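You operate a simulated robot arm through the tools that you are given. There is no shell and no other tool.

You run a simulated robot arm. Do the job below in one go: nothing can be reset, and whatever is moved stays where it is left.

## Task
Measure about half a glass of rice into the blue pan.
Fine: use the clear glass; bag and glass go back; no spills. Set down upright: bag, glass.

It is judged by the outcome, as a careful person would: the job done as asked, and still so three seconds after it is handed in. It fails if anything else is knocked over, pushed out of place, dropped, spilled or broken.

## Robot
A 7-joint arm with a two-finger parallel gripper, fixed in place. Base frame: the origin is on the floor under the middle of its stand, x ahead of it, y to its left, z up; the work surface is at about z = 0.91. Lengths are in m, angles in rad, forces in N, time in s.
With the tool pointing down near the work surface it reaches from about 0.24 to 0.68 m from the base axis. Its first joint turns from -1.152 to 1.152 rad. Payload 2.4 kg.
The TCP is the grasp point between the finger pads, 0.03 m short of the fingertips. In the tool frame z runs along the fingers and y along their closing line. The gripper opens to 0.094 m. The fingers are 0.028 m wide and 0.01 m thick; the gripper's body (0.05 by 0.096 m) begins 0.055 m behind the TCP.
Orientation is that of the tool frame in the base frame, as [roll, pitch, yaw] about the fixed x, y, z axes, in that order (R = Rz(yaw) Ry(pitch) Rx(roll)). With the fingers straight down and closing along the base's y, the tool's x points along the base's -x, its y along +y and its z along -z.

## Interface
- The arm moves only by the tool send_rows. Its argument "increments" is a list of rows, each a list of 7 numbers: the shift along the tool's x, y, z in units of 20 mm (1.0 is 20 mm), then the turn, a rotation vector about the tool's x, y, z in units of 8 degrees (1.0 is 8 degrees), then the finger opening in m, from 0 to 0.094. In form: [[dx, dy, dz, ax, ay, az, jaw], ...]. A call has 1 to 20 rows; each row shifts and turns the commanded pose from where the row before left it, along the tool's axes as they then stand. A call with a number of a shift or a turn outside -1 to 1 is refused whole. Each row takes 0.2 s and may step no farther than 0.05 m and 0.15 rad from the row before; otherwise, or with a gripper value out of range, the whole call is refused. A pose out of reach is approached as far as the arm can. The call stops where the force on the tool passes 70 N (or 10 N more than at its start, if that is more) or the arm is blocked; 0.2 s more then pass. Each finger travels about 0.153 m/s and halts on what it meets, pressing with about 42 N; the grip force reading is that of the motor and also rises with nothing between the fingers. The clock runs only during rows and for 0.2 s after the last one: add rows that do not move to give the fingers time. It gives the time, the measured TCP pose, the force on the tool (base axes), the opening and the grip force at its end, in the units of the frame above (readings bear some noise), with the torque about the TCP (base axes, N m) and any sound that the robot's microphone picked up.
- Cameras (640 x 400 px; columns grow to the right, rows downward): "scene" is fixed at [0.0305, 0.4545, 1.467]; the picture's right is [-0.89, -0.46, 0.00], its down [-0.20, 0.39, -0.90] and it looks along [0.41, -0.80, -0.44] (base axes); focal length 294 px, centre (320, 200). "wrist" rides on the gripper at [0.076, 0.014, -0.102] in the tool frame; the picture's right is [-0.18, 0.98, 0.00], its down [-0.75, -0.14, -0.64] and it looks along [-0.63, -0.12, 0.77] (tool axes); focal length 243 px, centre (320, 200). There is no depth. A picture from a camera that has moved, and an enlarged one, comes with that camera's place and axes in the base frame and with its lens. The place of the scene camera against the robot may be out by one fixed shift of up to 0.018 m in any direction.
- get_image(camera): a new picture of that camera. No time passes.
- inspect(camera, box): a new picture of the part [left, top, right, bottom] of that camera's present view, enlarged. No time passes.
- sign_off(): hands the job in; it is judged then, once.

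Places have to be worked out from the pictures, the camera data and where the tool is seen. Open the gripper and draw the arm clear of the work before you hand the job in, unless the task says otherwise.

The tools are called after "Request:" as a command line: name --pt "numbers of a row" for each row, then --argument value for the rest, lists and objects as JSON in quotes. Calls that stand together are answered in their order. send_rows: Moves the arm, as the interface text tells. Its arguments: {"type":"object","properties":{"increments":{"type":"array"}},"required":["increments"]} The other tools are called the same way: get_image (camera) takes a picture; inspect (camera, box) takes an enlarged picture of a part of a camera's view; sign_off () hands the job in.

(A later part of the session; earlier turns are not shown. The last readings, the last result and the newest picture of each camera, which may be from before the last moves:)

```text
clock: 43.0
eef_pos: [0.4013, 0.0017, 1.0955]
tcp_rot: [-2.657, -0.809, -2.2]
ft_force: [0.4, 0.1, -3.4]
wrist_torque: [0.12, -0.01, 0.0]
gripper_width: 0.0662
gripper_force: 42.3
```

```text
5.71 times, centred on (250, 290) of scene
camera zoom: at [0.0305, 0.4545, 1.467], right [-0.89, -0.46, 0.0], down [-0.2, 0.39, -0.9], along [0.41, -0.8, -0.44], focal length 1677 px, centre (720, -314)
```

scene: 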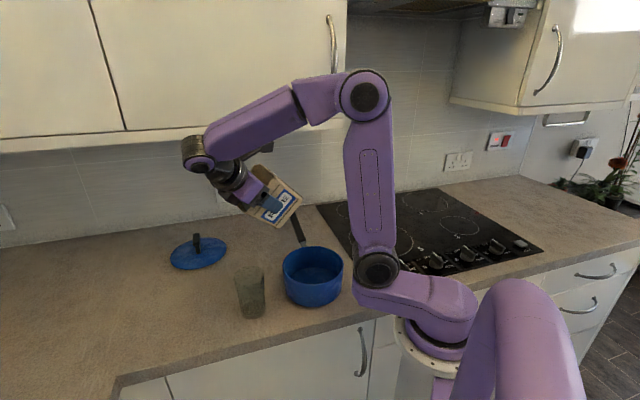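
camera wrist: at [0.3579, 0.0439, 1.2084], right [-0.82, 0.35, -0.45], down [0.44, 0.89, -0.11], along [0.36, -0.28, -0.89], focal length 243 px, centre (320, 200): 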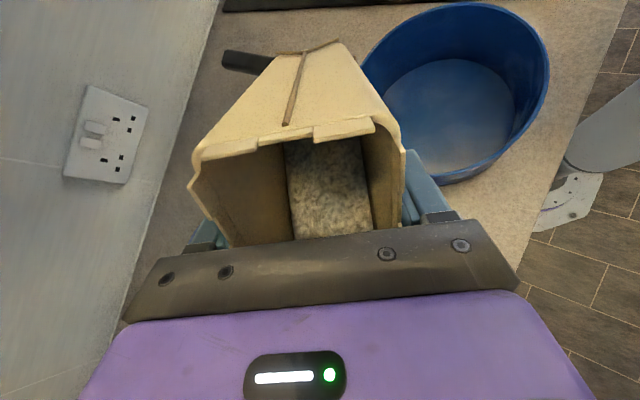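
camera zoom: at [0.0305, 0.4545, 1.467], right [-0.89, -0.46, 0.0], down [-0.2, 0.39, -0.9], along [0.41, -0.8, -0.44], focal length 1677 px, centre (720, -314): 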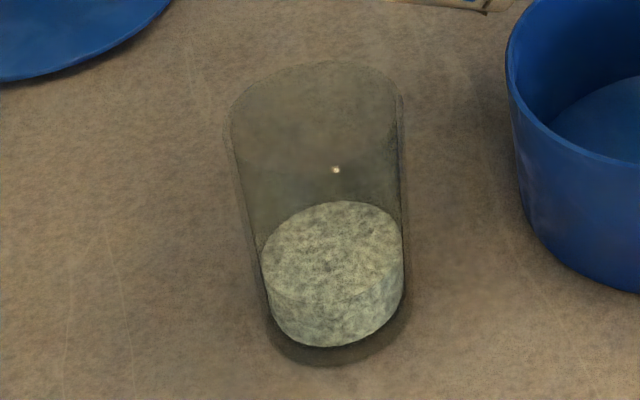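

The glass is about 28% full and I need roughly half. I'll tilt forward again to about 76°, stop and look.

Request:
send_rows --pt "0 0 0 0.4 0.9 0 0.046" --pt "0 0 0 0.4 0.9 0 0.046" --pt "0 0 0 0.4 0.9 0 0.046"

Request:
inspect --camera "scene" --box '[190, 225, 310, 325]'

```text
clock: 43.8
eef_pos: [0.4005, 0.0008, 1.0935]
tcp_rot: [-2.119, -1.09, -2.647]
ft_force: [-0.7, 0.3, -2.7]
wrist_torque: [0.14, 0.03, -0.03]
gripper_width: 0.0663
gripper_force: 41.8
```

```text
4.00 times, centred on (250, 275) of scene
camera zoom: at [0.0305, 0.4545, 1.467], right [-0.89, -0.46, 0.0], down [-0.2, 0.39, -0.9], along [0.41, -0.8, -0.44], focal length 1174 px, centre (600, -100)
```

zoom: 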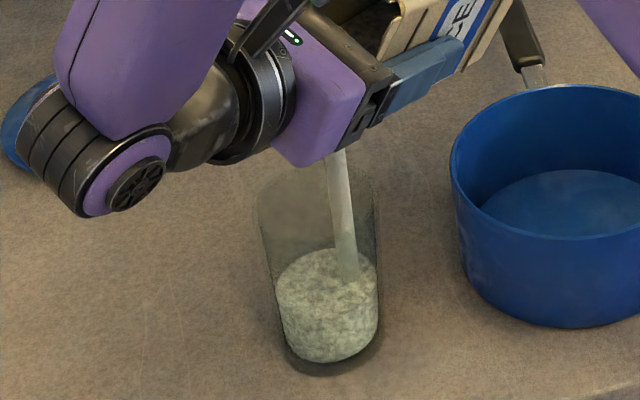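

The stream is well inside the glass and the level is around 37% and rising. I'll let it run a fraction longer with a gentle back-tilt, then tilt back fully.

Request:
send_rows --pt "0 0 0 -0.14 -0.32 0 0.046" --pt "0 0 0 -0.4 -0.9 0 0.046" --pt "0 0 0 -0.4 -0.9 0 0.046" --pt "0 0 0 -0.26 -0.58 0 0.046"

Request:
inspect --camera "scene" --box '[215, 255, 285, 325]'

Request:
get_image --camera "scene"

```text
clock: 44.8
eef_pos: [0.4022, 0.002, 1.0953]
tcp_rot: [-2.66, -0.808, -2.201]
ft_force: [0.6, -0.1, -3.3]
wrist_torque: [0.08, 0.03, 0.02]
gripper_width: 0.066
gripper_force: 42.3
```

```text
5.71 times, centred on (250, 290) of scene
camera zoom: at [0.0305, 0.4545, 1.467], right [-0.89, -0.46, 0.0], down [-0.2, 0.39, -0.9], along [0.41, -0.8, -0.44], focal length 1677 px, centre (720, -314)
```

zoom: 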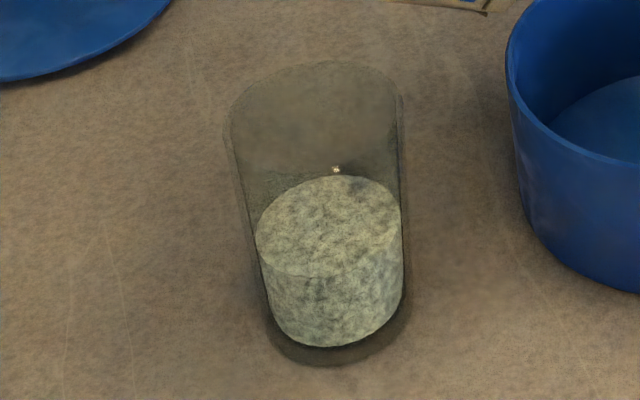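

```text
taken
```

scene: 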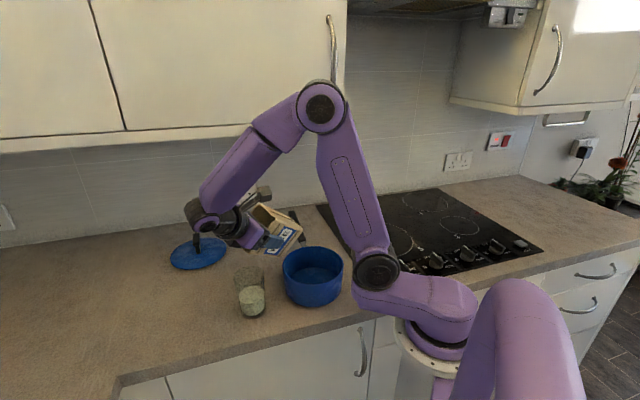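

The level is about 42% of the height now, so a little more is needed. I'll do one more short pour with the same tilt, then look before tilting back.

Request:
send_rows --pt "0 0 0 0.4 0.9 0 0.046" --pt "0 0 0 0.4 0.9 0 0.046" --pt "0 0 0 0.42 0.95 0 0.046"

Request:
inspect --camera "scene" --box '[190, 225, 310, 325]'

```text
clock: 45.6
eef_pos: [0.4007, 0.0001, 1.0952]
tcp_rot: [-2.105, -1.097, -2.658]
ft_force: [0.6, -0.3, -2.7]
wrist_torque: [0.11, 0.0, 0.01]
gripper_width: 0.0661
gripper_force: 42.1
```

```text
4.00 times, centred on (250, 275) of scene
camera zoom: at [0.0305, 0.4545, 1.467], right [-0.89, -0.46, 0.0], down [-0.2, 0.39, -0.9], along [0.41, -0.8, -0.44], focal length 1174 px, centre (600, -100)
```

zoom: 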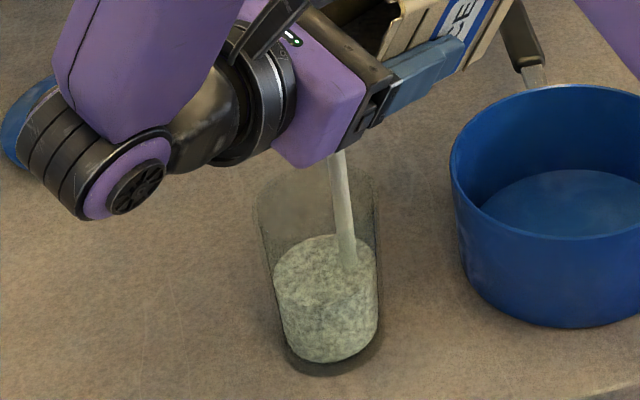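

The level is at about 47% with a steady stream. I'll tilt back now; the tail of the flow should bring it to about half.

Request:
send_rows --pt "0 0 0 -0.16 -0.36 0 0.046" --pt "0 0 0 -0.4 -0.9 0 0.046" --pt "0 0 0 -0.4 -0.9 0 0.046" --pt "0 0 0 -0.26 -0.59 0 0.046"

Request:
inspect --camera "scene" --box '[215, 255, 285, 325]'

Request:
inspect --camera "scene" --box '[160, 180, 340, 340]'

```text
clock: 46.6
eef_pos: [0.4018, 0.0003, 1.0954]
tcp_rot: [-2.66, -0.808, -2.198]
ft_force: [0.8, 0.5, -2.2]
wrist_torque: [0.08, 0.0, 0.01]
gripper_width: 0.0661
gripper_force: 42.2
```

```text
5.71 times, centred on (250, 290) of scene
camera zoom: at [0.0305, 0.4545, 1.467], right [-0.89, -0.46, 0.0], down [-0.2, 0.39, -0.9], along [0.41, -0.8, -0.44], focal length 1677 px, centre (720, -314)
```

zoom: 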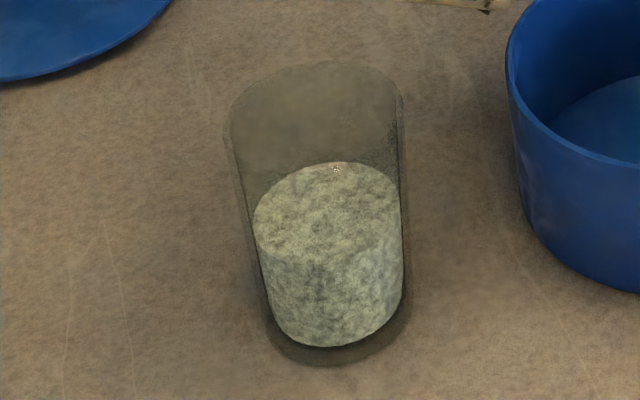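

```text
2.50 times, centred on (250, 260) of scene
camera zoom: at [0.0305, 0.4545, 1.467], right [-0.89, -0.46, 0.0], down [-0.2, 0.39, -0.9], along [0.41, -0.8, -0.44], focal length 734 px, centre (495, 50)
```

zoom: 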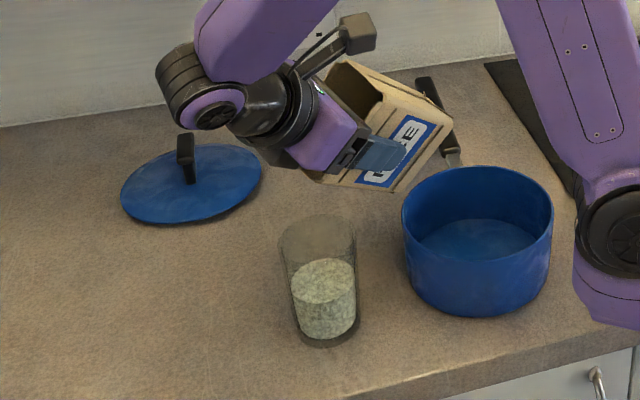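

The level is now about half by height: rice surface about 0.049 m above the inner floor, out of 0.097 m. The counter looks clean. I'll raise the bag straight up, then take out the roll and tilt to bring it upright.

Request:
send_rows --pt "0.65 -0.29 -0.55 0 0 0 0.046" --pt "0.65 -0.29 -0.55 0 0 0 0.046" --pt "0.65 -0.29 -0.55 0 0 0 0.046" --pt "0.65 -0.29 -0.55 0 0 0 0.046" --pt "0.65 -0.29 -0.55 0 0 0 0.046" --pt "0 0 0 0 0 -1 0.046" --pt "0 0 0 0 0 -1 0.046" --pt "0 0 0 0 0 -1 0.046" --pt "0 0 0 0 -0.93 0 0.046" --pt "0 0 0 0 -0.93 0 0.046" --pt "0 0 0 0 -0.93 0 0.046" --pt "0 0 0 0 -0.93 0 0.046" --pt "0 0 0 0 -0.93 0 0.046" --pt "0 0 0 0 -0.93 0 0.046" --pt "0 0 0 0 -0.93 0 0.046" --pt "0 0 0 0 0 0 0.046"

Request:
get_image --camera "scene"

Request:
get_image --camera "wrist"

```text
clock: 50.0
eef_pos: [0.4019, 0.0014, 1.1848]
tcp_rot: [3.141, -0.003, -1.572]
ft_force: [-0.4, 0.7, -1.9]
wrist_torque: [0.03, -0.01, 0.0]
gripper_width: 0.0658
gripper_force: 42.2
```

```text
taken
```

scene: 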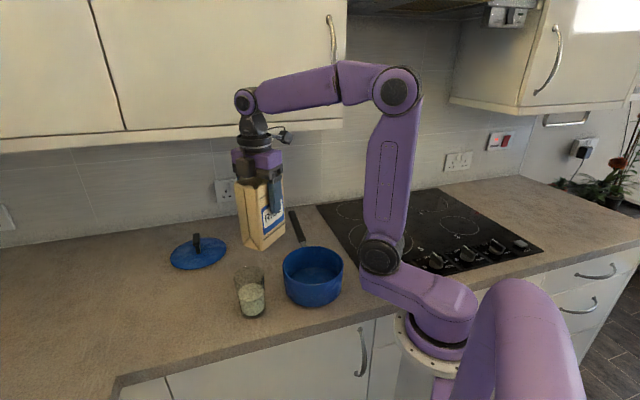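

```text
taken
camera wrist: at [0.3879, -0.0739, 1.2881], right [-0.98, 0.18, 0.0], down [0.14, 0.76, 0.64], along [0.12, 0.63, -0.77], focal length 243 px, centre (320, 200)
```

wrist: 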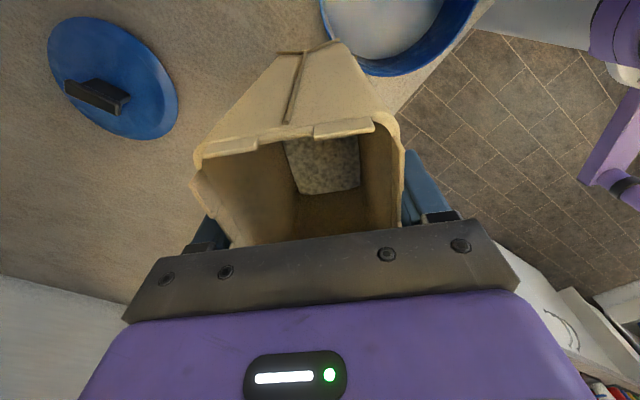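

The bag is upright again with no change in the grip. I'll yaw it back to its original heading and carry it over its original spot, staying high.

Request:
send_rows --pt "0 0 0 0 0 0.9765 0.046" --pt "0 0 0 0 0 0.9765 0.046" --pt "0 0 0 0 0 0.9765 0.046" --pt "0 0 0 0 0 0.9765 0.046" --pt "0 0 0 0 0 0.9765 0.046" --pt "0 0 0 0 0 0.9765 0.046" --pt "-0.8625 0.199 0 0 0 0 0.046" --pt "-0.8625 0.199 0 0 0 0 0.046" --pt "-0.8625 0.199 0 0 0 0 0.046" --pt "-0.8625 0.199 0 0 0 0 0.046" --pt "-0.8625 0.199 0 0 0 0 0.046" --pt "-0.8625 0.199 0 0 0 0 0.046" --pt "-0.8625 0.199 0 0 0 0 0.046" --pt "-0.8625 0.199 0 0 0 0 0.046" --pt "-0.8625 0.199 0 0 0 0 0.046" --pt "-0.8625 0.199 0 0 0 0 0.046" --pt "-0.8625 0.199 0 0 0 0 0.046" --pt "-0.8625 0.199 0 0 0 0 0.046" --pt "0 0 0 0 0 0 0.046"

```text
clock: 54.0
eef_pos: [0.5195, 0.1757, 1.1839]
tcp_rot: [-3.137, -0.002, -2.391]
ft_force: [0.1, -0.5, -1.2]
wrist_torque: [0.0, -0.02, 0.0]
gripper_width: 0.0658
gripper_force: 41.9
```

The bag is over its spot, within about 2 mm. I'll lower it to just above the counter, correcting that offset, then check.

Request:
send_rows --pt "-0.1 0.03 0.8 0 0 0 0.046" --pt "0 0 1 0 0 0 0.046" --pt "0 0 1 0 0 0 0.046" --pt "0 0 1 0 0 0 0.046" --pt "0 0 1 0 0 0 0.046" --pt "0 0 1 0 0 0 0.046" --pt "0 0 0.8 0 0 0 0.046" --pt "0 0 0.6 0 0 0 0.046" --pt "0 0 0.4 0 0 0 0.046" --pt "0 0 0.2 0 0 0 0.046" --pt "0 0 0 0 0 0 0.046"

Request:
inspect --camera "scene" --box '[100, 180, 260, 340]'

Request:
get_image --camera "wrist"

```text
clock: 56.4
eef_pos: [0.5215, 0.1777, 1.0276]
tcp_rot: [-3.139, -0.003, -2.39]
ft_force: [0.1, -0.3, -2.9]
wrist_torque: [0.03, 0.01, -0.01]
gripper_width: 0.0659
gripper_force: 41.2
```

```text
2.50 times, centred on (180, 260) of scene
camera zoom: at [0.0305, 0.4546, 1.467], right [-0.89, -0.46, 0.0], down [-0.2, 0.39, -0.9], along [0.41, -0.8, -0.44], focal length 734 px, centre (670, 50)
```

zoom: 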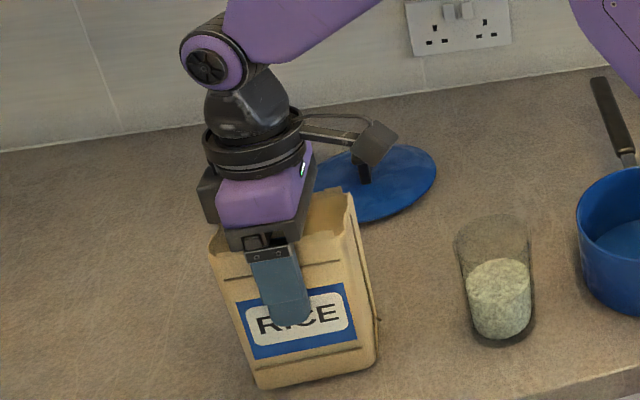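

```text
taken
camera wrist: at [0.4559, 0.1375, 1.1316], right [-0.54, 0.84, 0.0], down [0.65, 0.41, 0.64], along [0.54, 0.34, -0.77], focal length 243 px, centre (320, 200)
```

wrist: 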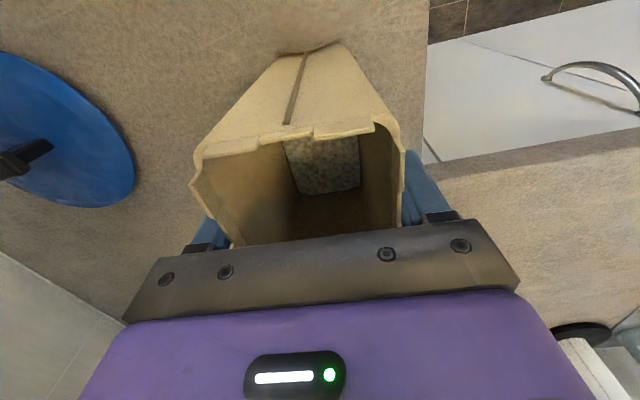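

The bag is about 7 mm above the counter. I'll lower it in 2 mm steps and watch the force for contact.

Request:
send_rows --pt "0 0 0.1 0 0 0 0.046" --pt "0 0 0.1 0 0 0 0.046" --pt "0 0 0.08 0 0 0 0.046" --pt "0 0 0 0 0 0 0.046"

```text
clock: 57.4
eef_pos: [0.5218, 0.1777, 1.0225]
tcp_rot: [-3.139, -0.003, -2.389]
ft_force: [0.3, 0.4, -3.0]
wrist_torque: [-0.04, 0.0, 0.02]
gripper_width: 0.0658
gripper_force: 42.1
```

Request:
send_rows --pt "0 0 0.06 0 0 0 0.046" --pt "0 0 0.05 0 0 0 0.046" --pt "0 0 0 0 0 0 0.046"

```text
clock: 58.2
eef_pos: [0.521, 0.1801, 1.02]
tcp_rot: [-3.138, -0.004, -2.39]
ft_force: [0.5, 0.8, 0.3]
wrist_torque: [-0.08, 0.01, 0.04]
gripper_width: 0.066
gripper_force: 41.8
```

The force rose from -3 N to +0.3 N, so the bag is touching the counter. One tiny step more to seat it, then I'll open the fingers gradually.

Request:
send_rows --pt "0 0 0.03 0 0 0 0.046" --pt "0 0 0 0 0 0 0.06" --pt "0 0 0 0 0 0 0.07" --pt "0 0 0 0 0 0 0.08" --pt "0 0 0 0 0 0 0.094" --pt "0 0 0 0 0 0 0.094"

Request:
get_image --camera "wrist"

Request:
inspect --camera "scene" --box '[100, 180, 260, 340]'

```text
clock: 59.6
eef_pos: [0.5219, 0.1788, 1.0187]
tcp_rot: [-3.138, -0.004, -2.388]
ft_force: [0.4, 1.2, 0.1]
wrist_torque: [-0.01, -0.01, 0.02]
gripper_width: 0.0941
gripper_force: 0.1
```

```text
taken
camera wrist: at [0.4559, 0.138, 1.1231], right [-0.54, 0.84, 0.0], down [0.65, 0.41, 0.64], along [0.54, 0.34, -0.77], focal length 243 px, centre (320, 200)
```

wrist: 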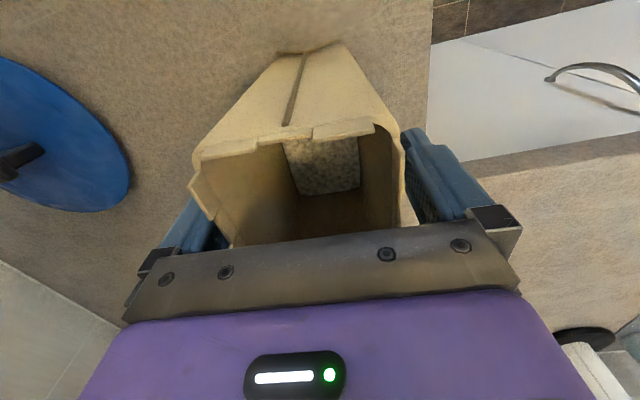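

```text
2.50 times, centred on (180, 260) of scene
camera zoom: at [0.0305, 0.4545, 1.467], right [-0.89, -0.46, 0.0], down [-0.2, 0.39, -0.9], along [0.41, -0.8, -0.44], focal length 734 px, centre (670, 50)
```

zoom: 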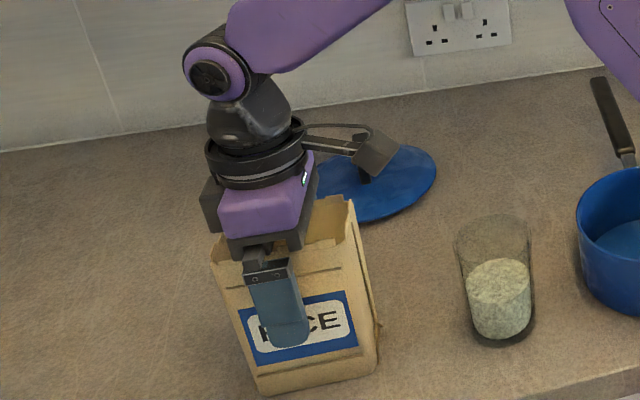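

The bag stands where it was, upright and released. I'll rise straight up clear of it before moving toward the glass.

Request:
send_rows --pt "0 0 -0.4 0 0 0 0.094" --pt "0 0 -0.8 0 0 0 0.094" --pt "0 0 -1 0 0 0 0.094" --pt "0 0 -1 0 0 0 0.094" --pt "0 0 -1 0 0 0 0.094" --pt "0 0 -1 0 0 0 0.094" --pt "0 0 -1 0 0 0 0.094" --pt "0 0 -1 0 0 0 0.094" --pt "0 0 -1 0 0 0 0.094" --pt "0 0 -0.5 0 0 0 0.094" --pt "0.68 0.66 0 0 0 0 0.094" --pt "0.68 0.66 0 0 0 0 0.094" --pt "0.68 0.66 0 0 0 0 0.094" --pt "0.68 0.66 0 0 0 0 0.094" --pt "0.68 0.66 0 0 0 0 0.094" --pt "0.68 0.66 0 0 0 0 0.094" --pt "0.68 0.66 0 0 0 0 0.094" --pt "0.68 0.66 0 0 0 0 0.094"

Request:
get_image --camera "scene"

Request:
get_image --camera "wrist"

```text
clock: 63.4
eef_pos: [0.3687, 0.1829, 1.1941]
tcp_rot: [-3.137, -0.002, -2.389]
ft_force: [0.2, 0.6, -0.6]
wrist_torque: [0.0, 0.0, 0.01]
gripper_width: 0.0942
gripper_force: 0.0
```

```text
taken
```

scene: 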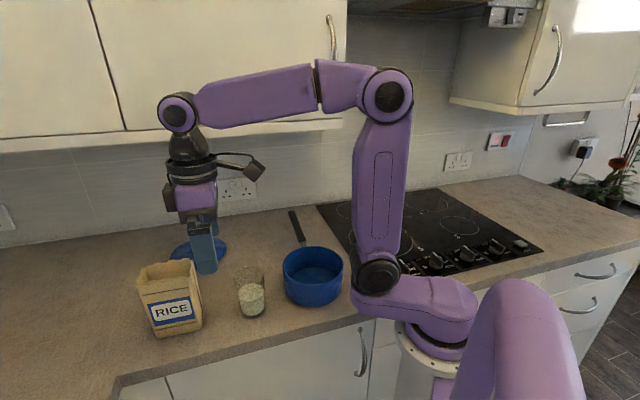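

```text
taken
camera wrist: at [0.3034, 0.1422, 1.2972], right [-0.54, 0.84, 0.0], down [0.65, 0.41, 0.64], along [0.54, 0.34, -0.77], focal length 243 px, centre (320, 200)
```

wrist: 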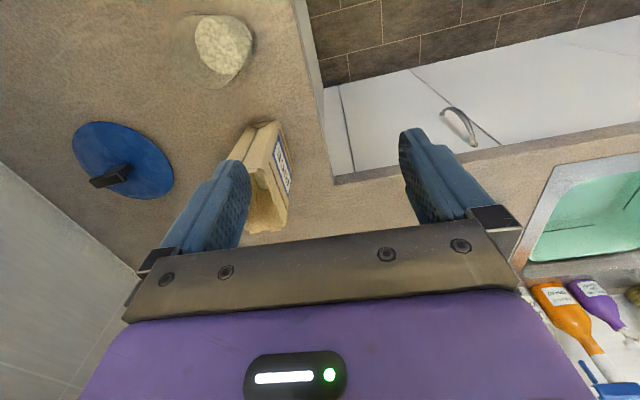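

The bag is back as at the start. I'll zoom on the glass from here to fix its position before the grasp.

Request:
inspect --camera "wrist" --box '[170, 0, 270, 100]'

Request:
inspect --camera "scene" --box '[120, 230, 300, 345]'

```text
4.00 times, centred on (220, 50) of wrist
camera zoom: at [0.3034, 0.1422, 1.2972], right [-0.54, 0.84, 0.0], down [0.65, 0.41, 0.64], along [0.54, 0.34, -0.77], focal length 970 px, centre (720, 800)
```

zoom: 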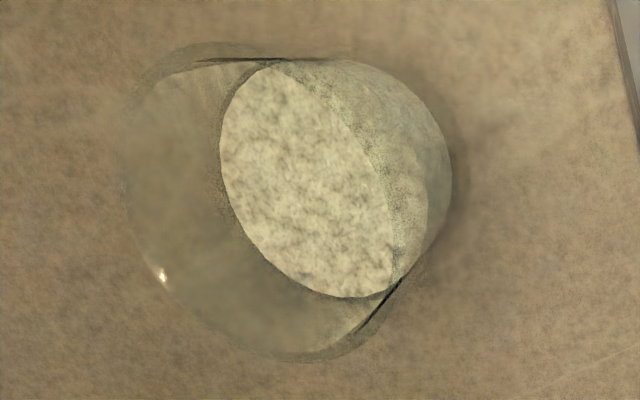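

```text
3.48 times, centred on (210, 288) of scene
camera zoom: at [0.0305, 0.4545, 1.467], right [-0.89, -0.46, 0.0], down [-0.2, 0.39, -0.9], along [0.41, -0.8, -0.44], focal length 1021 px, centre (703, -104)
```

zoom: 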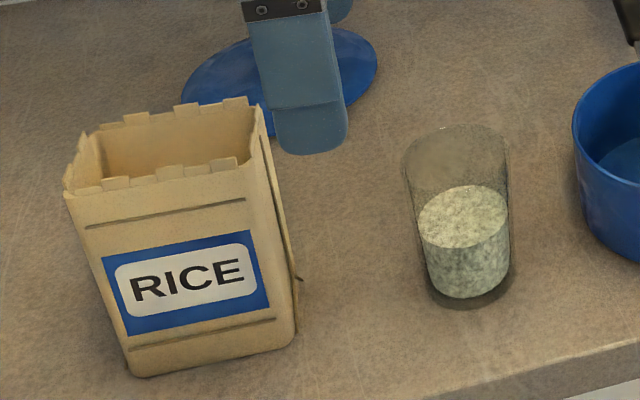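

The glass axis is at about (0.402, 0.067), untouched and half full, and nothing is spilled. I'll turn the tool to face the glass from the left-front: yaw to 105°, then tilt to 10° below horizontal, still at z≈1.19.

Request:
send_rows --pt "0 0 0 0 0 -0.9675 0.094" --pt "0 0 0 0 0 -0.9675 0.094" --pt "0 0 0 0 0 -0.9675 0.094" --pt "0 0 0 0 0 -0.9675 0.094" --pt "0 0 0 0 0 -0.9675 0.094" --pt "0 0 0 0 0 -0.9675 0.094" --pt "0 0 0 0 0 -0.9675 0.094" --pt "0 0 0 0 0 -0.9675 0.094" --pt "0 0 0 0 1 0 0.094" --pt "0 0 0 0 1 0 0.094" --pt "0 0 0 0 1 0 0.094" --pt "0 0 0 0 1 0 0.094" --pt "0 0 0 0 1 0 0.094" --pt "0 0 0 0 1 0 0.094" --pt "0 0 0 0 1 0 0.094" --pt "0 0 0 0 1 0 0.094" --pt "0 0 0 0 1 0 0.094" --pt "0 0 0 0 1 0 0.094" --pt "0 0 0 0 0 0 0.094"

Request:
get_image --camera "scene"

Request:
get_image --camera "wrist"

```text
clock: 67.4
eef_pos: [0.3677, 0.1821, 1.1933]
tcp_rot: [3.137, -1.402, -1.302]
ft_force: [-0.2, 0.3, 0.5]
wrist_torque: [-0.02, 0.05, -0.01]
gripper_width: 0.0939
gripper_force: 0.0
```

```text
taken
```

scene: 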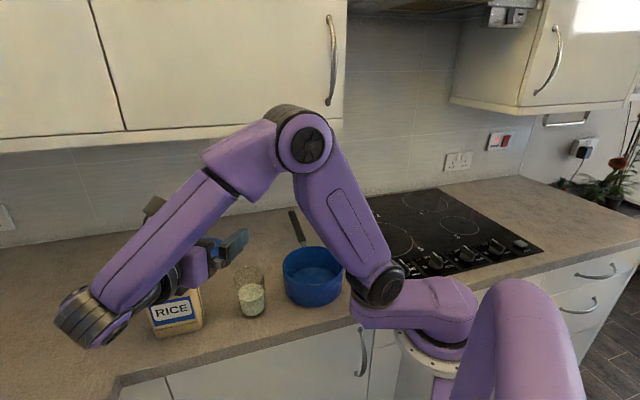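

```text
taken
camera wrist: at [0.3321, 0.2645, 1.2867], right [-0.96, -0.23, -0.18], down [-0.06, 0.77, -0.64], along [0.28, -0.6, -0.75], focal length 243 px, centre (320, 200)
```

wrist: 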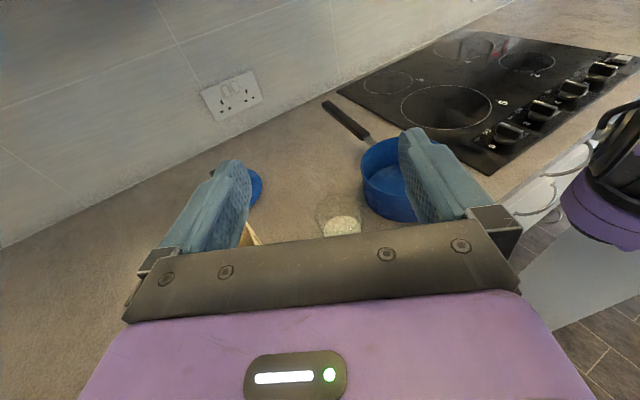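

The pose is right and the glass shows between the fingers. I'll descend behind the glass to about z 1.07 first and check clearance to the bag.

Request:
send_rows --pt "-0.927 -0.015 0.158 0 0 0 0.094" --pt "-0.927 -0.015 0.158 0 0 0 0.094" --pt "-0.927 -0.015 0.158 0 0 0 0.094" --pt "-0.927 -0.015 0.158 0 0 0 0.094" --pt "-0.927 -0.015 0.158 0 0 0 0.094" --pt "-0.927 -0.015 0.158 0 0 0 0.094" --pt "-0.4 0 0.07 0 0 0 0.094"

Request:
get_image --camera "scene"

Request:
get_image --camera "wrist"

```text
clock: 69.0
eef_pos: [0.3712, 0.1821, 1.0735]
tcp_rot: [3.135, -1.399, -1.305]
ft_force: [-0.5, 0.4, -0.3]
wrist_torque: [-0.03, 0.02, -0.03]
gripper_width: 0.0938
gripper_force: 0.0
```

```text
taken
```

scene: 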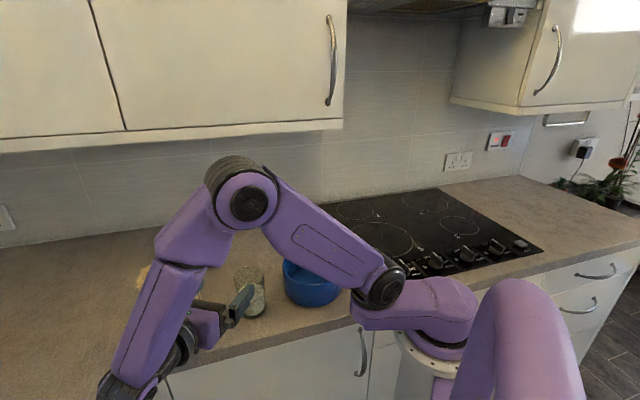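

```text
taken
camera wrist: at [0.3346, 0.2641, 1.1668], right [-0.96, -0.22, -0.18], down [-0.06, 0.77, -0.63], along [0.28, -0.6, -0.75], focal length 243 px, centre (320, 200)
```

wrist: 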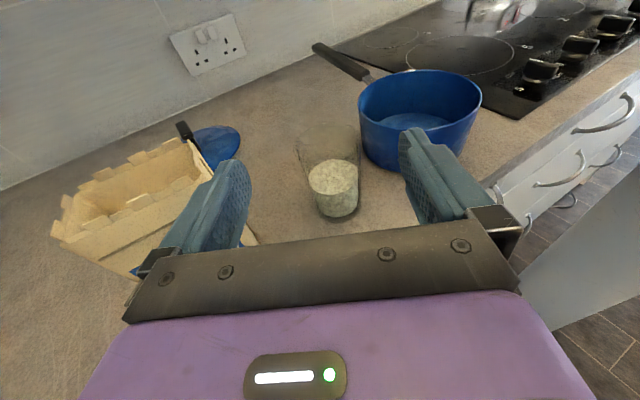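

The glass is centred between the fingers, and the bag is about 3 cm clear of the nearer finger. I'll descend the rest of the way to z≈0.986 behind the glass.

Request:
send_rows --pt "-0.8626 0 0.147 0 0 0 0.094" --pt "-0.8626 0 0.147 0 0 0 0.094" --pt "-0.8626 0 0.147 0 0 0 0.094" --pt "-0.8626 0 0.147 0 0 0 0.094" --pt "-0.8626 0 0.147 0 0 0 0.094" --pt "0 0 0 0 0 0 0.094"

Request:
get_image --camera "scene"

Request:
get_image --camera "wrist"

```text
clock: 70.4
eef_pos: [0.3697, 0.1829, 0.9866]
tcp_rot: [3.137, -1.4, -1.303]
ft_force: [0.5, -0.6, 0.1]
wrist_torque: [0.0, 0.04, 0.04]
gripper_width: 0.094
gripper_force: 0.1
```

```text
taken
```

scene: 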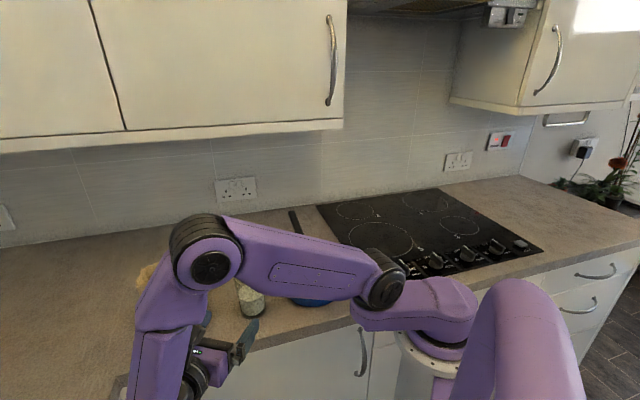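

```text
taken
camera wrist: at [0.3333, 0.2643, 1.0788], right [-0.96, -0.22, -0.18], down [-0.06, 0.77, -0.63], along [0.28, -0.6, -0.75], focal length 243 px, centre (320, 200)
```

wrist: 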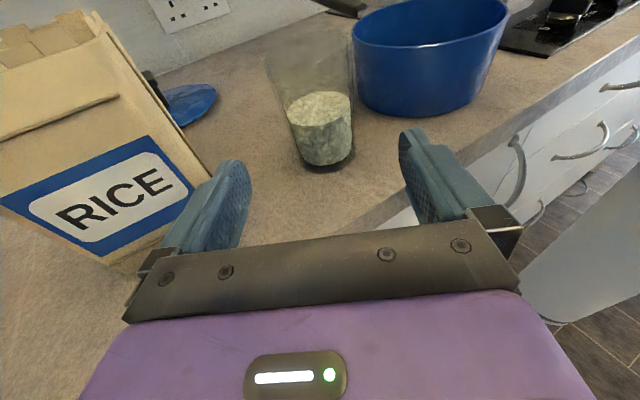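

The glass lines up with the approach line within about 2 mm. I'll advance 8 cm along the tool axis and check before closing the last 4 cm.

Request:
send_rows --pt "0 -0.02 0.8 0 0 0 0.094" --pt "0 -0.02 0.8 0 0 0 0.094" --pt "0 -0.02 0.8 0 0 0 0.094" --pt "0 0 0.8 0 0 0 0.094" --pt "0 0 0.8 0 0 0 0.094" --pt "0 0 0 0 0 0 0.094"

Request:
get_image --camera "wrist"

Request:
get_image --camera "scene"

```text
clock: 71.8
eef_pos: [0.3926, 0.106, 0.9712]
tcp_rot: [3.134, -1.401, -1.301]
ft_force: [0.1, 0.5, -0.2]
wrist_torque: [0.02, 0.0, 0.0]
gripper_width: 0.094
gripper_force: 0.0
```

```text
taken
camera wrist: at [0.3564, 0.1889, 1.0646], right [-0.96, -0.23, -0.18], down [-0.06, 0.77, -0.63], along [0.28, -0.6, -0.75], focal length 243 px, centre (320, 200)
```

wrist: 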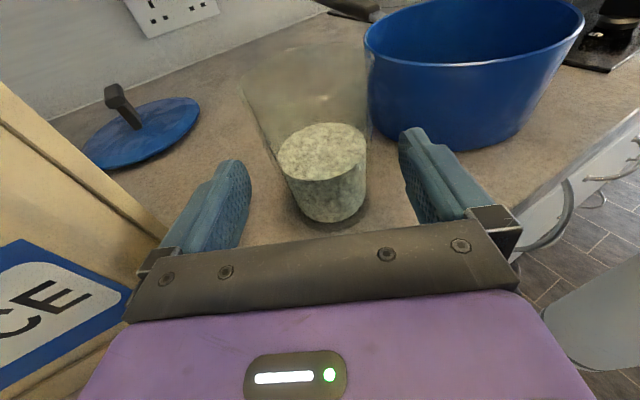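

```text
taken
```

scene: 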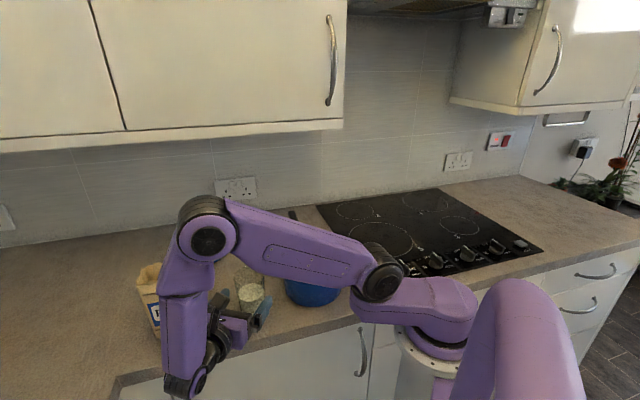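

There is no contact and the glass remains centred (within about 1 mm). I'll advance the last 4 cm so the pads are either side of the glass axis.

Request:
send_rows --pt "0 0 0.7 0 0 0 0.094" --pt "0 0 0.7 0 0 0 0.094" --pt "0 0 0.55 0 0 0 0.094" --pt "0 0 0 0 0 0 0.094"

Request:
get_image --camera "wrist"

Request:
inspect --camera "scene" --box '[150, 220, 340, 400]'

```text
clock: 72.8
eef_pos: [0.4015, 0.0689, 0.9653]
tcp_rot: [3.13, -1.401, -1.298]
ft_force: [0.0, -0.2, 0.2]
wrist_torque: [0.02, 0.01, 0.02]
gripper_width: 0.0941
gripper_force: 0.0
```

```text
taken
camera wrist: at [0.3658, 0.152, 1.0581], right [-0.96, -0.22, -0.18], down [-0.06, 0.77, -0.63], along [0.28, -0.6, -0.75], focal length 243 px, centre (320, 200)
```

wrist: 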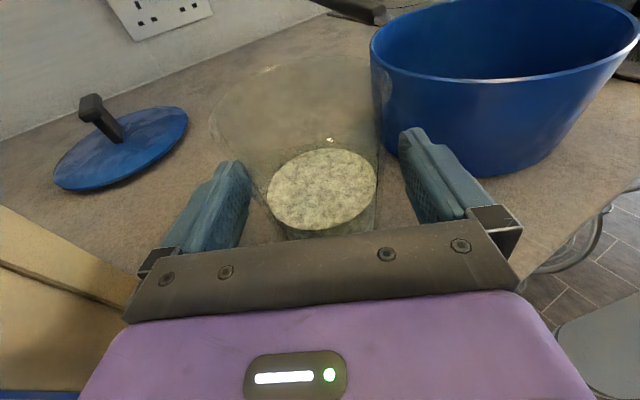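

```text
2.22 times, centred on (245, 310) of scene
camera zoom: at [0.0305, 0.4545, 1.467], right [-0.89, -0.46, 0.0], down [-0.2, 0.39, -0.9], along [0.41, -0.8, -0.44], focal length 652 px, centre (487, -44)
```

zoom: 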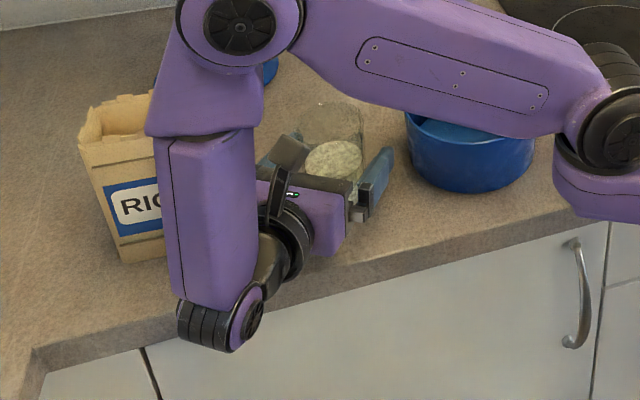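

The rice surface centre coincides with the TCP, so the glass is between the pads at z≈0.965. I'll close gently in steps.

Request:
send_rows --pt "0 0 0 0 0 0 0.082" --pt "0 0 0 0 0 0 0.074" --pt "0 0 0 0 0 0 0.068" --pt "0 0 0 0 0 0 0.062" --pt "0 0 0 0 0 0 0.055" --pt "0 0 0 0 0 0 0.05" --pt "0 0 0 0 0 0 0.05"

Request:
get_image --camera "wrist"

```text
clock: 74.4
eef_pos: [0.4014, 0.0692, 0.9655]
tcp_rot: [3.133, -1.4, -1.301]
ft_force: [0.6, -1.4, 0.0]
wrist_torque: [-0.02, 0.0, -0.01]
gripper_width: 0.0694
gripper_force: 42.4
```

```text
taken
camera wrist: at [0.3658, 0.1523, 1.0582], right [-0.96, -0.22, -0.18], down [-0.06, 0.77, -0.63], along [0.28, -0.6, -0.75], focal length 243 px, centre (320, 200)
```

wrist: 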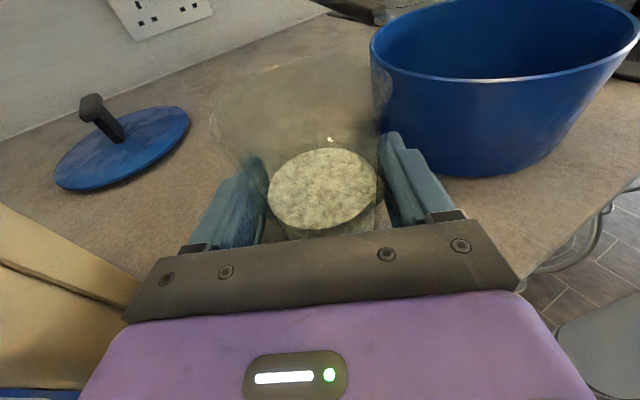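

The grip holds the glass at 0.069 m with 42 N. I'll lift it a little, straight up, and check.

Request:
send_rows --pt "0.3 0 -0.051 0 0 0 0.05" --pt "0.5 0 -0.085 0 0 0 0.05" --pt "0.6 0 -0.102 0 0 0 0.05" --pt "0.5 0 -0.085 0 0 0 0.05" --pt "0 0 0 0 0 0 0.05"

Request:
get_image --camera "wrist"

Request:
get_image --camera "scene"

```text
clock: 75.6
eef_pos: [0.4021, 0.07, 1.0033]
tcp_rot: [3.132, -1.399, -1.297]
ft_force: [-0.3, 0.0, -2.9]
wrist_torque: [0.0, 0.01, 0.02]
gripper_width: 0.069
gripper_force: 42.6
```

```text
taken
camera wrist: at [0.3663, 0.1526, 1.0962], right [-0.96, -0.22, -0.18], down [-0.06, 0.77, -0.63], along [0.28, -0.6, -0.75], focal length 243 px, centre (320, 200)
```

wrist: 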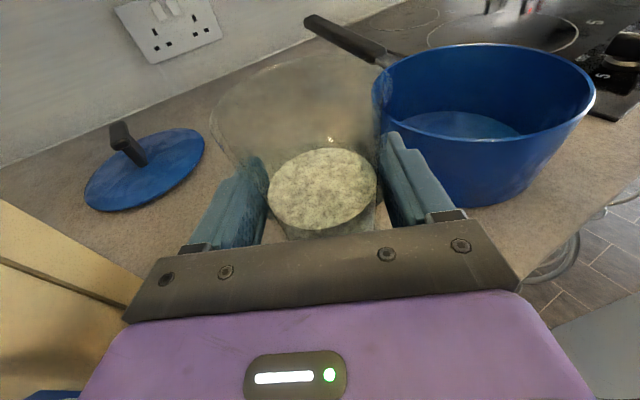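

```text
taken
```

scene: 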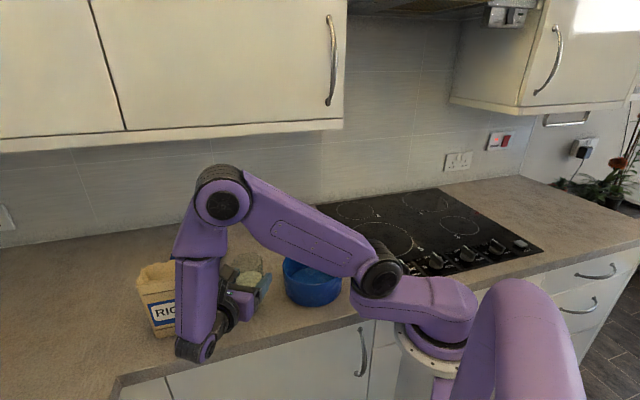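

The glass is lifted level (2.9 N), rice undisturbed. I'll raise it to about z 1.13, carry it beside the pan centre and turn the tool to face straight -y, as in the tested pour pose.

Request:
send_rows --pt "0.5 0 -0.087 0 0 0 0.05" --pt "0.894 0 -0.155 0 0 0 0.05" --pt "0.894 0 -0.155 0 0 0 0.05" --pt "0.894 0 -0.155 0 0 0 0.05" --pt "0.894 0 -0.155 0 0 0 0.05" --pt "0.894 0 -0.155 0 0 0 0.05" --pt "0.894 0 -0.155 0 0 0 0.05" --pt "0.394 0 -0.068 0 0 0 0.05" --pt "0.0725 0.311 0.42 0 0 0 0.05" --pt "0.145 0.622 0.84 0 0 0 0.05" --pt "0.145 0.622 0.84 0 0 0 0.05" --pt "0.145 0.622 0.84 0 0 0 0.05" --pt "0.145 0.622 0.84 0 0 0 0.05" --pt "0.145 0.622 0.84 0 0 0 0.05" --pt "0.145 0.622 0.84 0 0 0 0.05" --pt "0.0725 0.311 0.42 0 0 0 0.05" --pt "0 0 0 -0.645 0 0.112 0.05" --pt "0 0 0 -0.645 0 0.112 0.05" --pt "0 0 0 -0.645 0 0.112 0.05" --pt "0 0 0 0 0 0 0.05"

Request:
get_image --camera "wrist"

Request:
get_image --camera "scene"

```text
clock: 79.8
eef_pos: [0.3497, -0.0684, 1.1303]
tcp_rot: [3.136, -1.401, -1.579]
ft_force: [0.1, 0.2, -2.4]
wrist_torque: [-0.01, 0.01, 0.02]
gripper_width: 0.0689
gripper_force: 42.2
```

```text
taken
camera wrist: at [0.3365, 0.0212, 1.2233], right [-0.98, 0.04, -0.18], down [0.15, 0.76, -0.63], along [0.11, -0.65, -0.75], focal length 243 px, centre (320, 200)
```

wrist: 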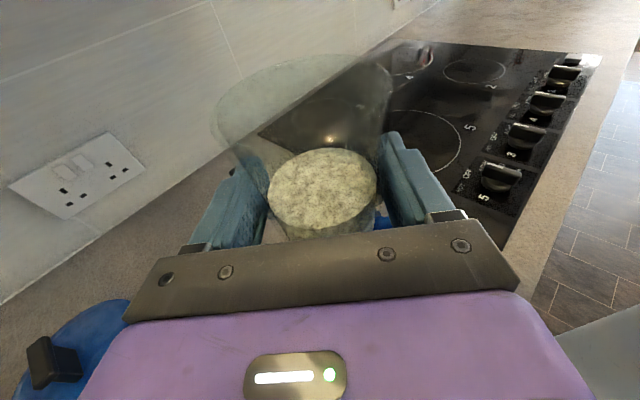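

```text
taken
```

scene: 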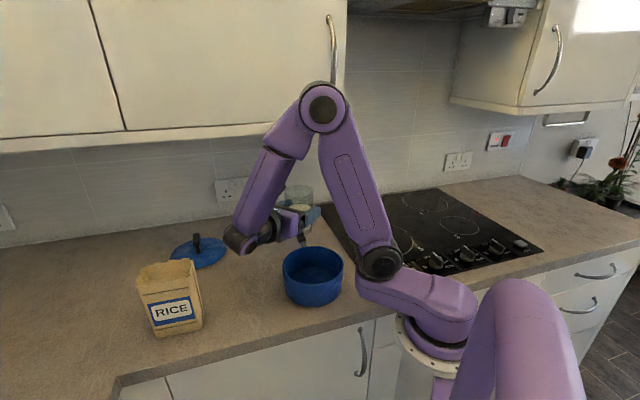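

The glass is level and beside the pan centre at z 1.13. I'll lower it 4 cm and roll the top toward the pan centre by about 48°, stopping short of the pour to check.

Request:
send_rows --pt "-0.6 0 0.103 0 0 0 0.05" --pt "-0.8 0 0.137 0 0 0 0.05" --pt "-0.6 0 0.103 0 0 0 0.05" --pt "0 0 0 0 0 0.6 0.05" --pt "0 0 0 0 0 0.9 0.05" --pt "0 0 0 0 0 0.9 0.05" --pt "0 0 0 0 0 0.9 0.05" --pt "0 0 0 0 0 0.9 0.05" --pt "0 0 0 0 0 0.9 0.05" --pt "0 0 0 0 0 0.9 0.05"

Request:
get_image --camera "wrist"

Request:
inspect --camera "scene" --box '[210, 170, 370, 320]'

```text
clock: 82.0
eef_pos: [0.3492, -0.0678, 1.0901]
tcp_rot: [-1.798, -0.719, -3.003]
ft_force: [0.3, -0.3, -3.3]
wrist_torque: [0.0, 0.07, 0.0]
gripper_width: 0.069
gripper_force: 41.5
```

```text
taken
camera wrist: at [0.2841, 0.0274, 1.1475], right [-0.52, 0.15, -0.84], down [0.66, 0.69, -0.28], along [0.54, -0.71, -0.46], focal length 243 px, centre (320, 200)
```

wrist: 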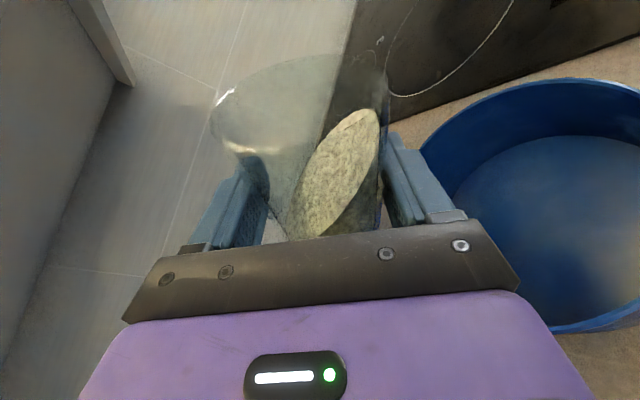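

```text
2.67 times, centred on (290, 245) of scene
camera zoom: at [0.0305, 0.4545, 1.467], right [-0.89, -0.46, 0.0], down [-0.2, 0.39, -0.9], along [0.41, -0.8, -0.44], focal length 783 px, centre (400, 80)
```

zoom: 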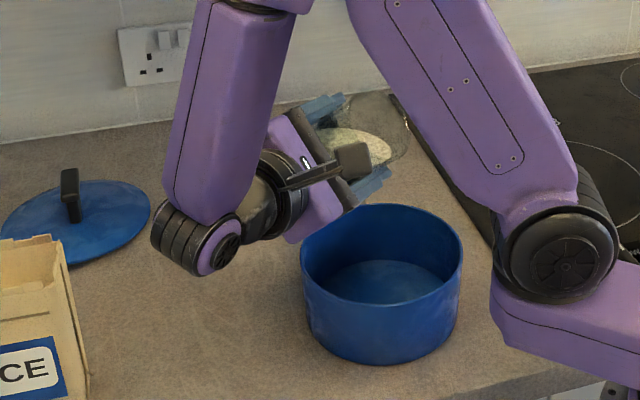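

The glass is tilted 48° with its lip over the pan centre and the rice still inside. I'll continue the roll to about 72° and look at where the stream lands.

Request:
send_rows --pt "0 0 0 0 0 0.75 0.05" --pt "0 0 0 0 0 0.75 0.05" --pt "0 0 0 0 0 0.75 0.05" --pt "0 0 0 0 0 0.75 0.05"

Request:
get_image --camera "wrist"

Request:
inspect --camera "scene" --box '[210, 170, 370, 320]'

```text
clock: 83.0
eef_pos: [0.3498, -0.0698, 1.0902]
tcp_rot: [-1.749, -0.309, -3.1]
ft_force: [-0.7, 0.1, -3.6]
wrist_torque: [-0.01, 0.0, 0.0]
gripper_width: 0.0691
gripper_force: 41.2
```

```text
taken
camera wrist: at [0.2739, 0.0323, 1.1186], right [-0.13, 0.17, -0.98], down [0.77, 0.64, 0.01], along [0.63, -0.75, -0.21], focal length 243 px, centre (320, 200)
```

wrist: 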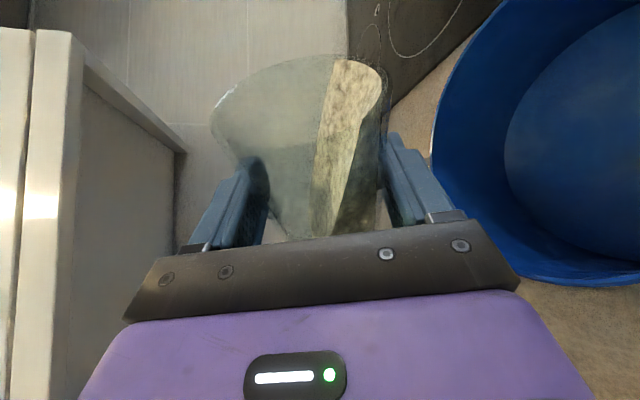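

```text
2.67 times, centred on (290, 245) of scene
camera zoom: at [0.0305, 0.4545, 1.467], right [-0.89, -0.46, 0.0], down [-0.2, 0.39, -0.9], along [0.41, -0.8, -0.44], focal length 783 px, centre (400, 80)
```

zoom: 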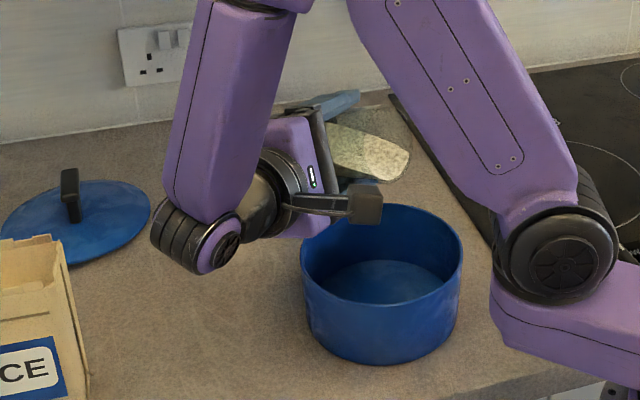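

The rice has just reached the lip with none out yet. I'll roll on to about 86° in small steps and check that the stream falls in the pan.

Request:
send_rows --pt "0 0 0 0 0 0.6 0.05" --pt "0 0 0 0 0 0.6 0.05" --pt "0 0 0 0 0 0.6 0.05"

Request:
inspect --camera "scene" --box '[210, 170, 370, 320]'

Request:
get_image --camera "wrist"

```text
clock: 83.8
eef_pos: [0.348, -0.0685, 1.0908]
tcp_rot: [-1.742, -0.062, 3.14]
ft_force: [-0.1, 0.9, -2.8]
wrist_torque: [0.01, 0.01, -0.01]
gripper_width: 0.0688
gripper_force: 42.3
```

```text
2.67 times, centred on (290, 245) of scene
camera zoom: at [0.0305, 0.4545, 1.467], right [-0.89, -0.46, 0.0], down [-0.2, 0.39, -0.9], along [0.41, -0.8, -0.44], focal length 783 px, centre (400, 80)
```

zoom: 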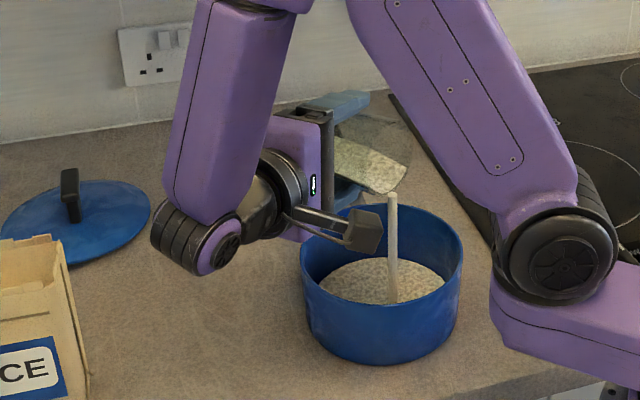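

```text
taken
camera wrist: at [0.2732, 0.0362, 1.0992], right [0.12, 0.17, -0.98], down [0.77, 0.61, 0.2], along [0.63, -0.78, -0.05], focal length 243 px, centre (320, 200)
```

wrist: 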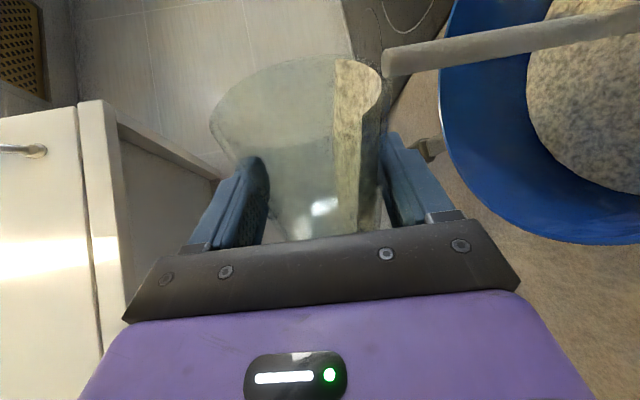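

The stream falls into the middle of the pan and rice covers its floor. I'll keep rolling to about 120° and hold so the glass empties completely.

Request:
send_rows --pt "0 0 0 0 0 0.6 0.05" --pt "0 0 0 0 0 0.6 0.05" --pt "0 0 0 0 0 0.6 0.05" --pt "0 0 0 0 0 0.6 0.05" --pt "0 0 0 0 0 0.6 0.05" --pt "0 0 0 0 0 0.6 0.05" --pt "0 0 0 0 0 0.6 0.05" --pt "0 0 0 0 0 0 0.05" --pt "0 0 0 0 0 0 0.05" --pt "0 0 0 0 0 0 0.05" --pt "0 0 0 0 0 0 0.05"

Request:
inspect --camera "scene" --box '[210, 170, 370, 320]'

Request:
get_image --camera "wrist"

```text
clock: 86.2
eef_pos: [0.3496, -0.0681, 1.0901]
tcp_rot: [-1.767, 0.514, 3.033]
ft_force: [-0.9, -0.1, -1.8]
wrist_torque: [0.0, 0.02, 0.0]
gripper_width: 0.0689
gripper_force: 42.0
```

```text
2.67 times, centred on (290, 245) of scene
camera zoom: at [0.0305, 0.4545, 1.467], right [-0.89, -0.46, 0.0], down [-0.2, 0.39, -0.9], along [0.41, -0.8, -0.44], focal length 783 px, centre (400, 80)
```

zoom: 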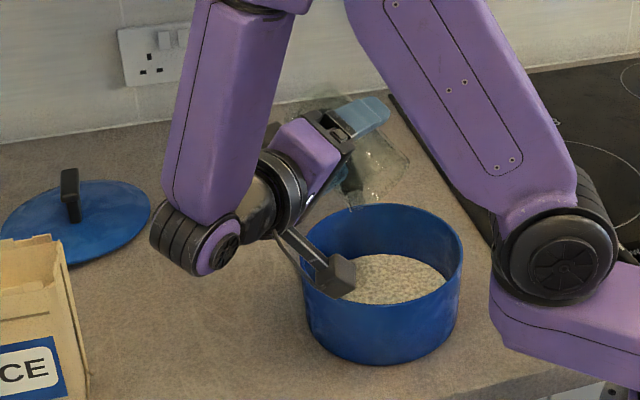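

```text
taken
camera wrist: at [0.2921, 0.043, 1.0582], right [0.65, 0.12, -0.75], down [0.59, 0.54, 0.6], along [0.48, -0.83, 0.28], focal length 243 px, centre (320, 200)
```

wrist: 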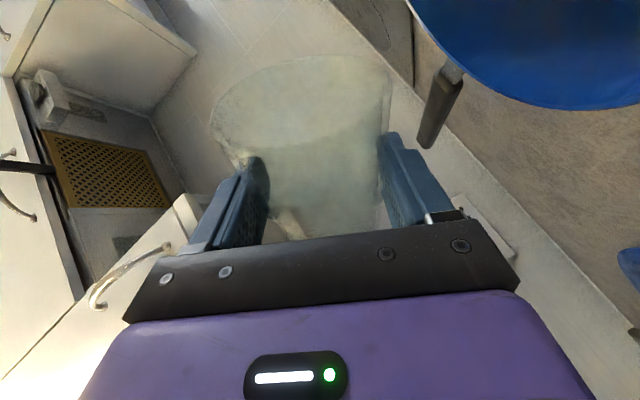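

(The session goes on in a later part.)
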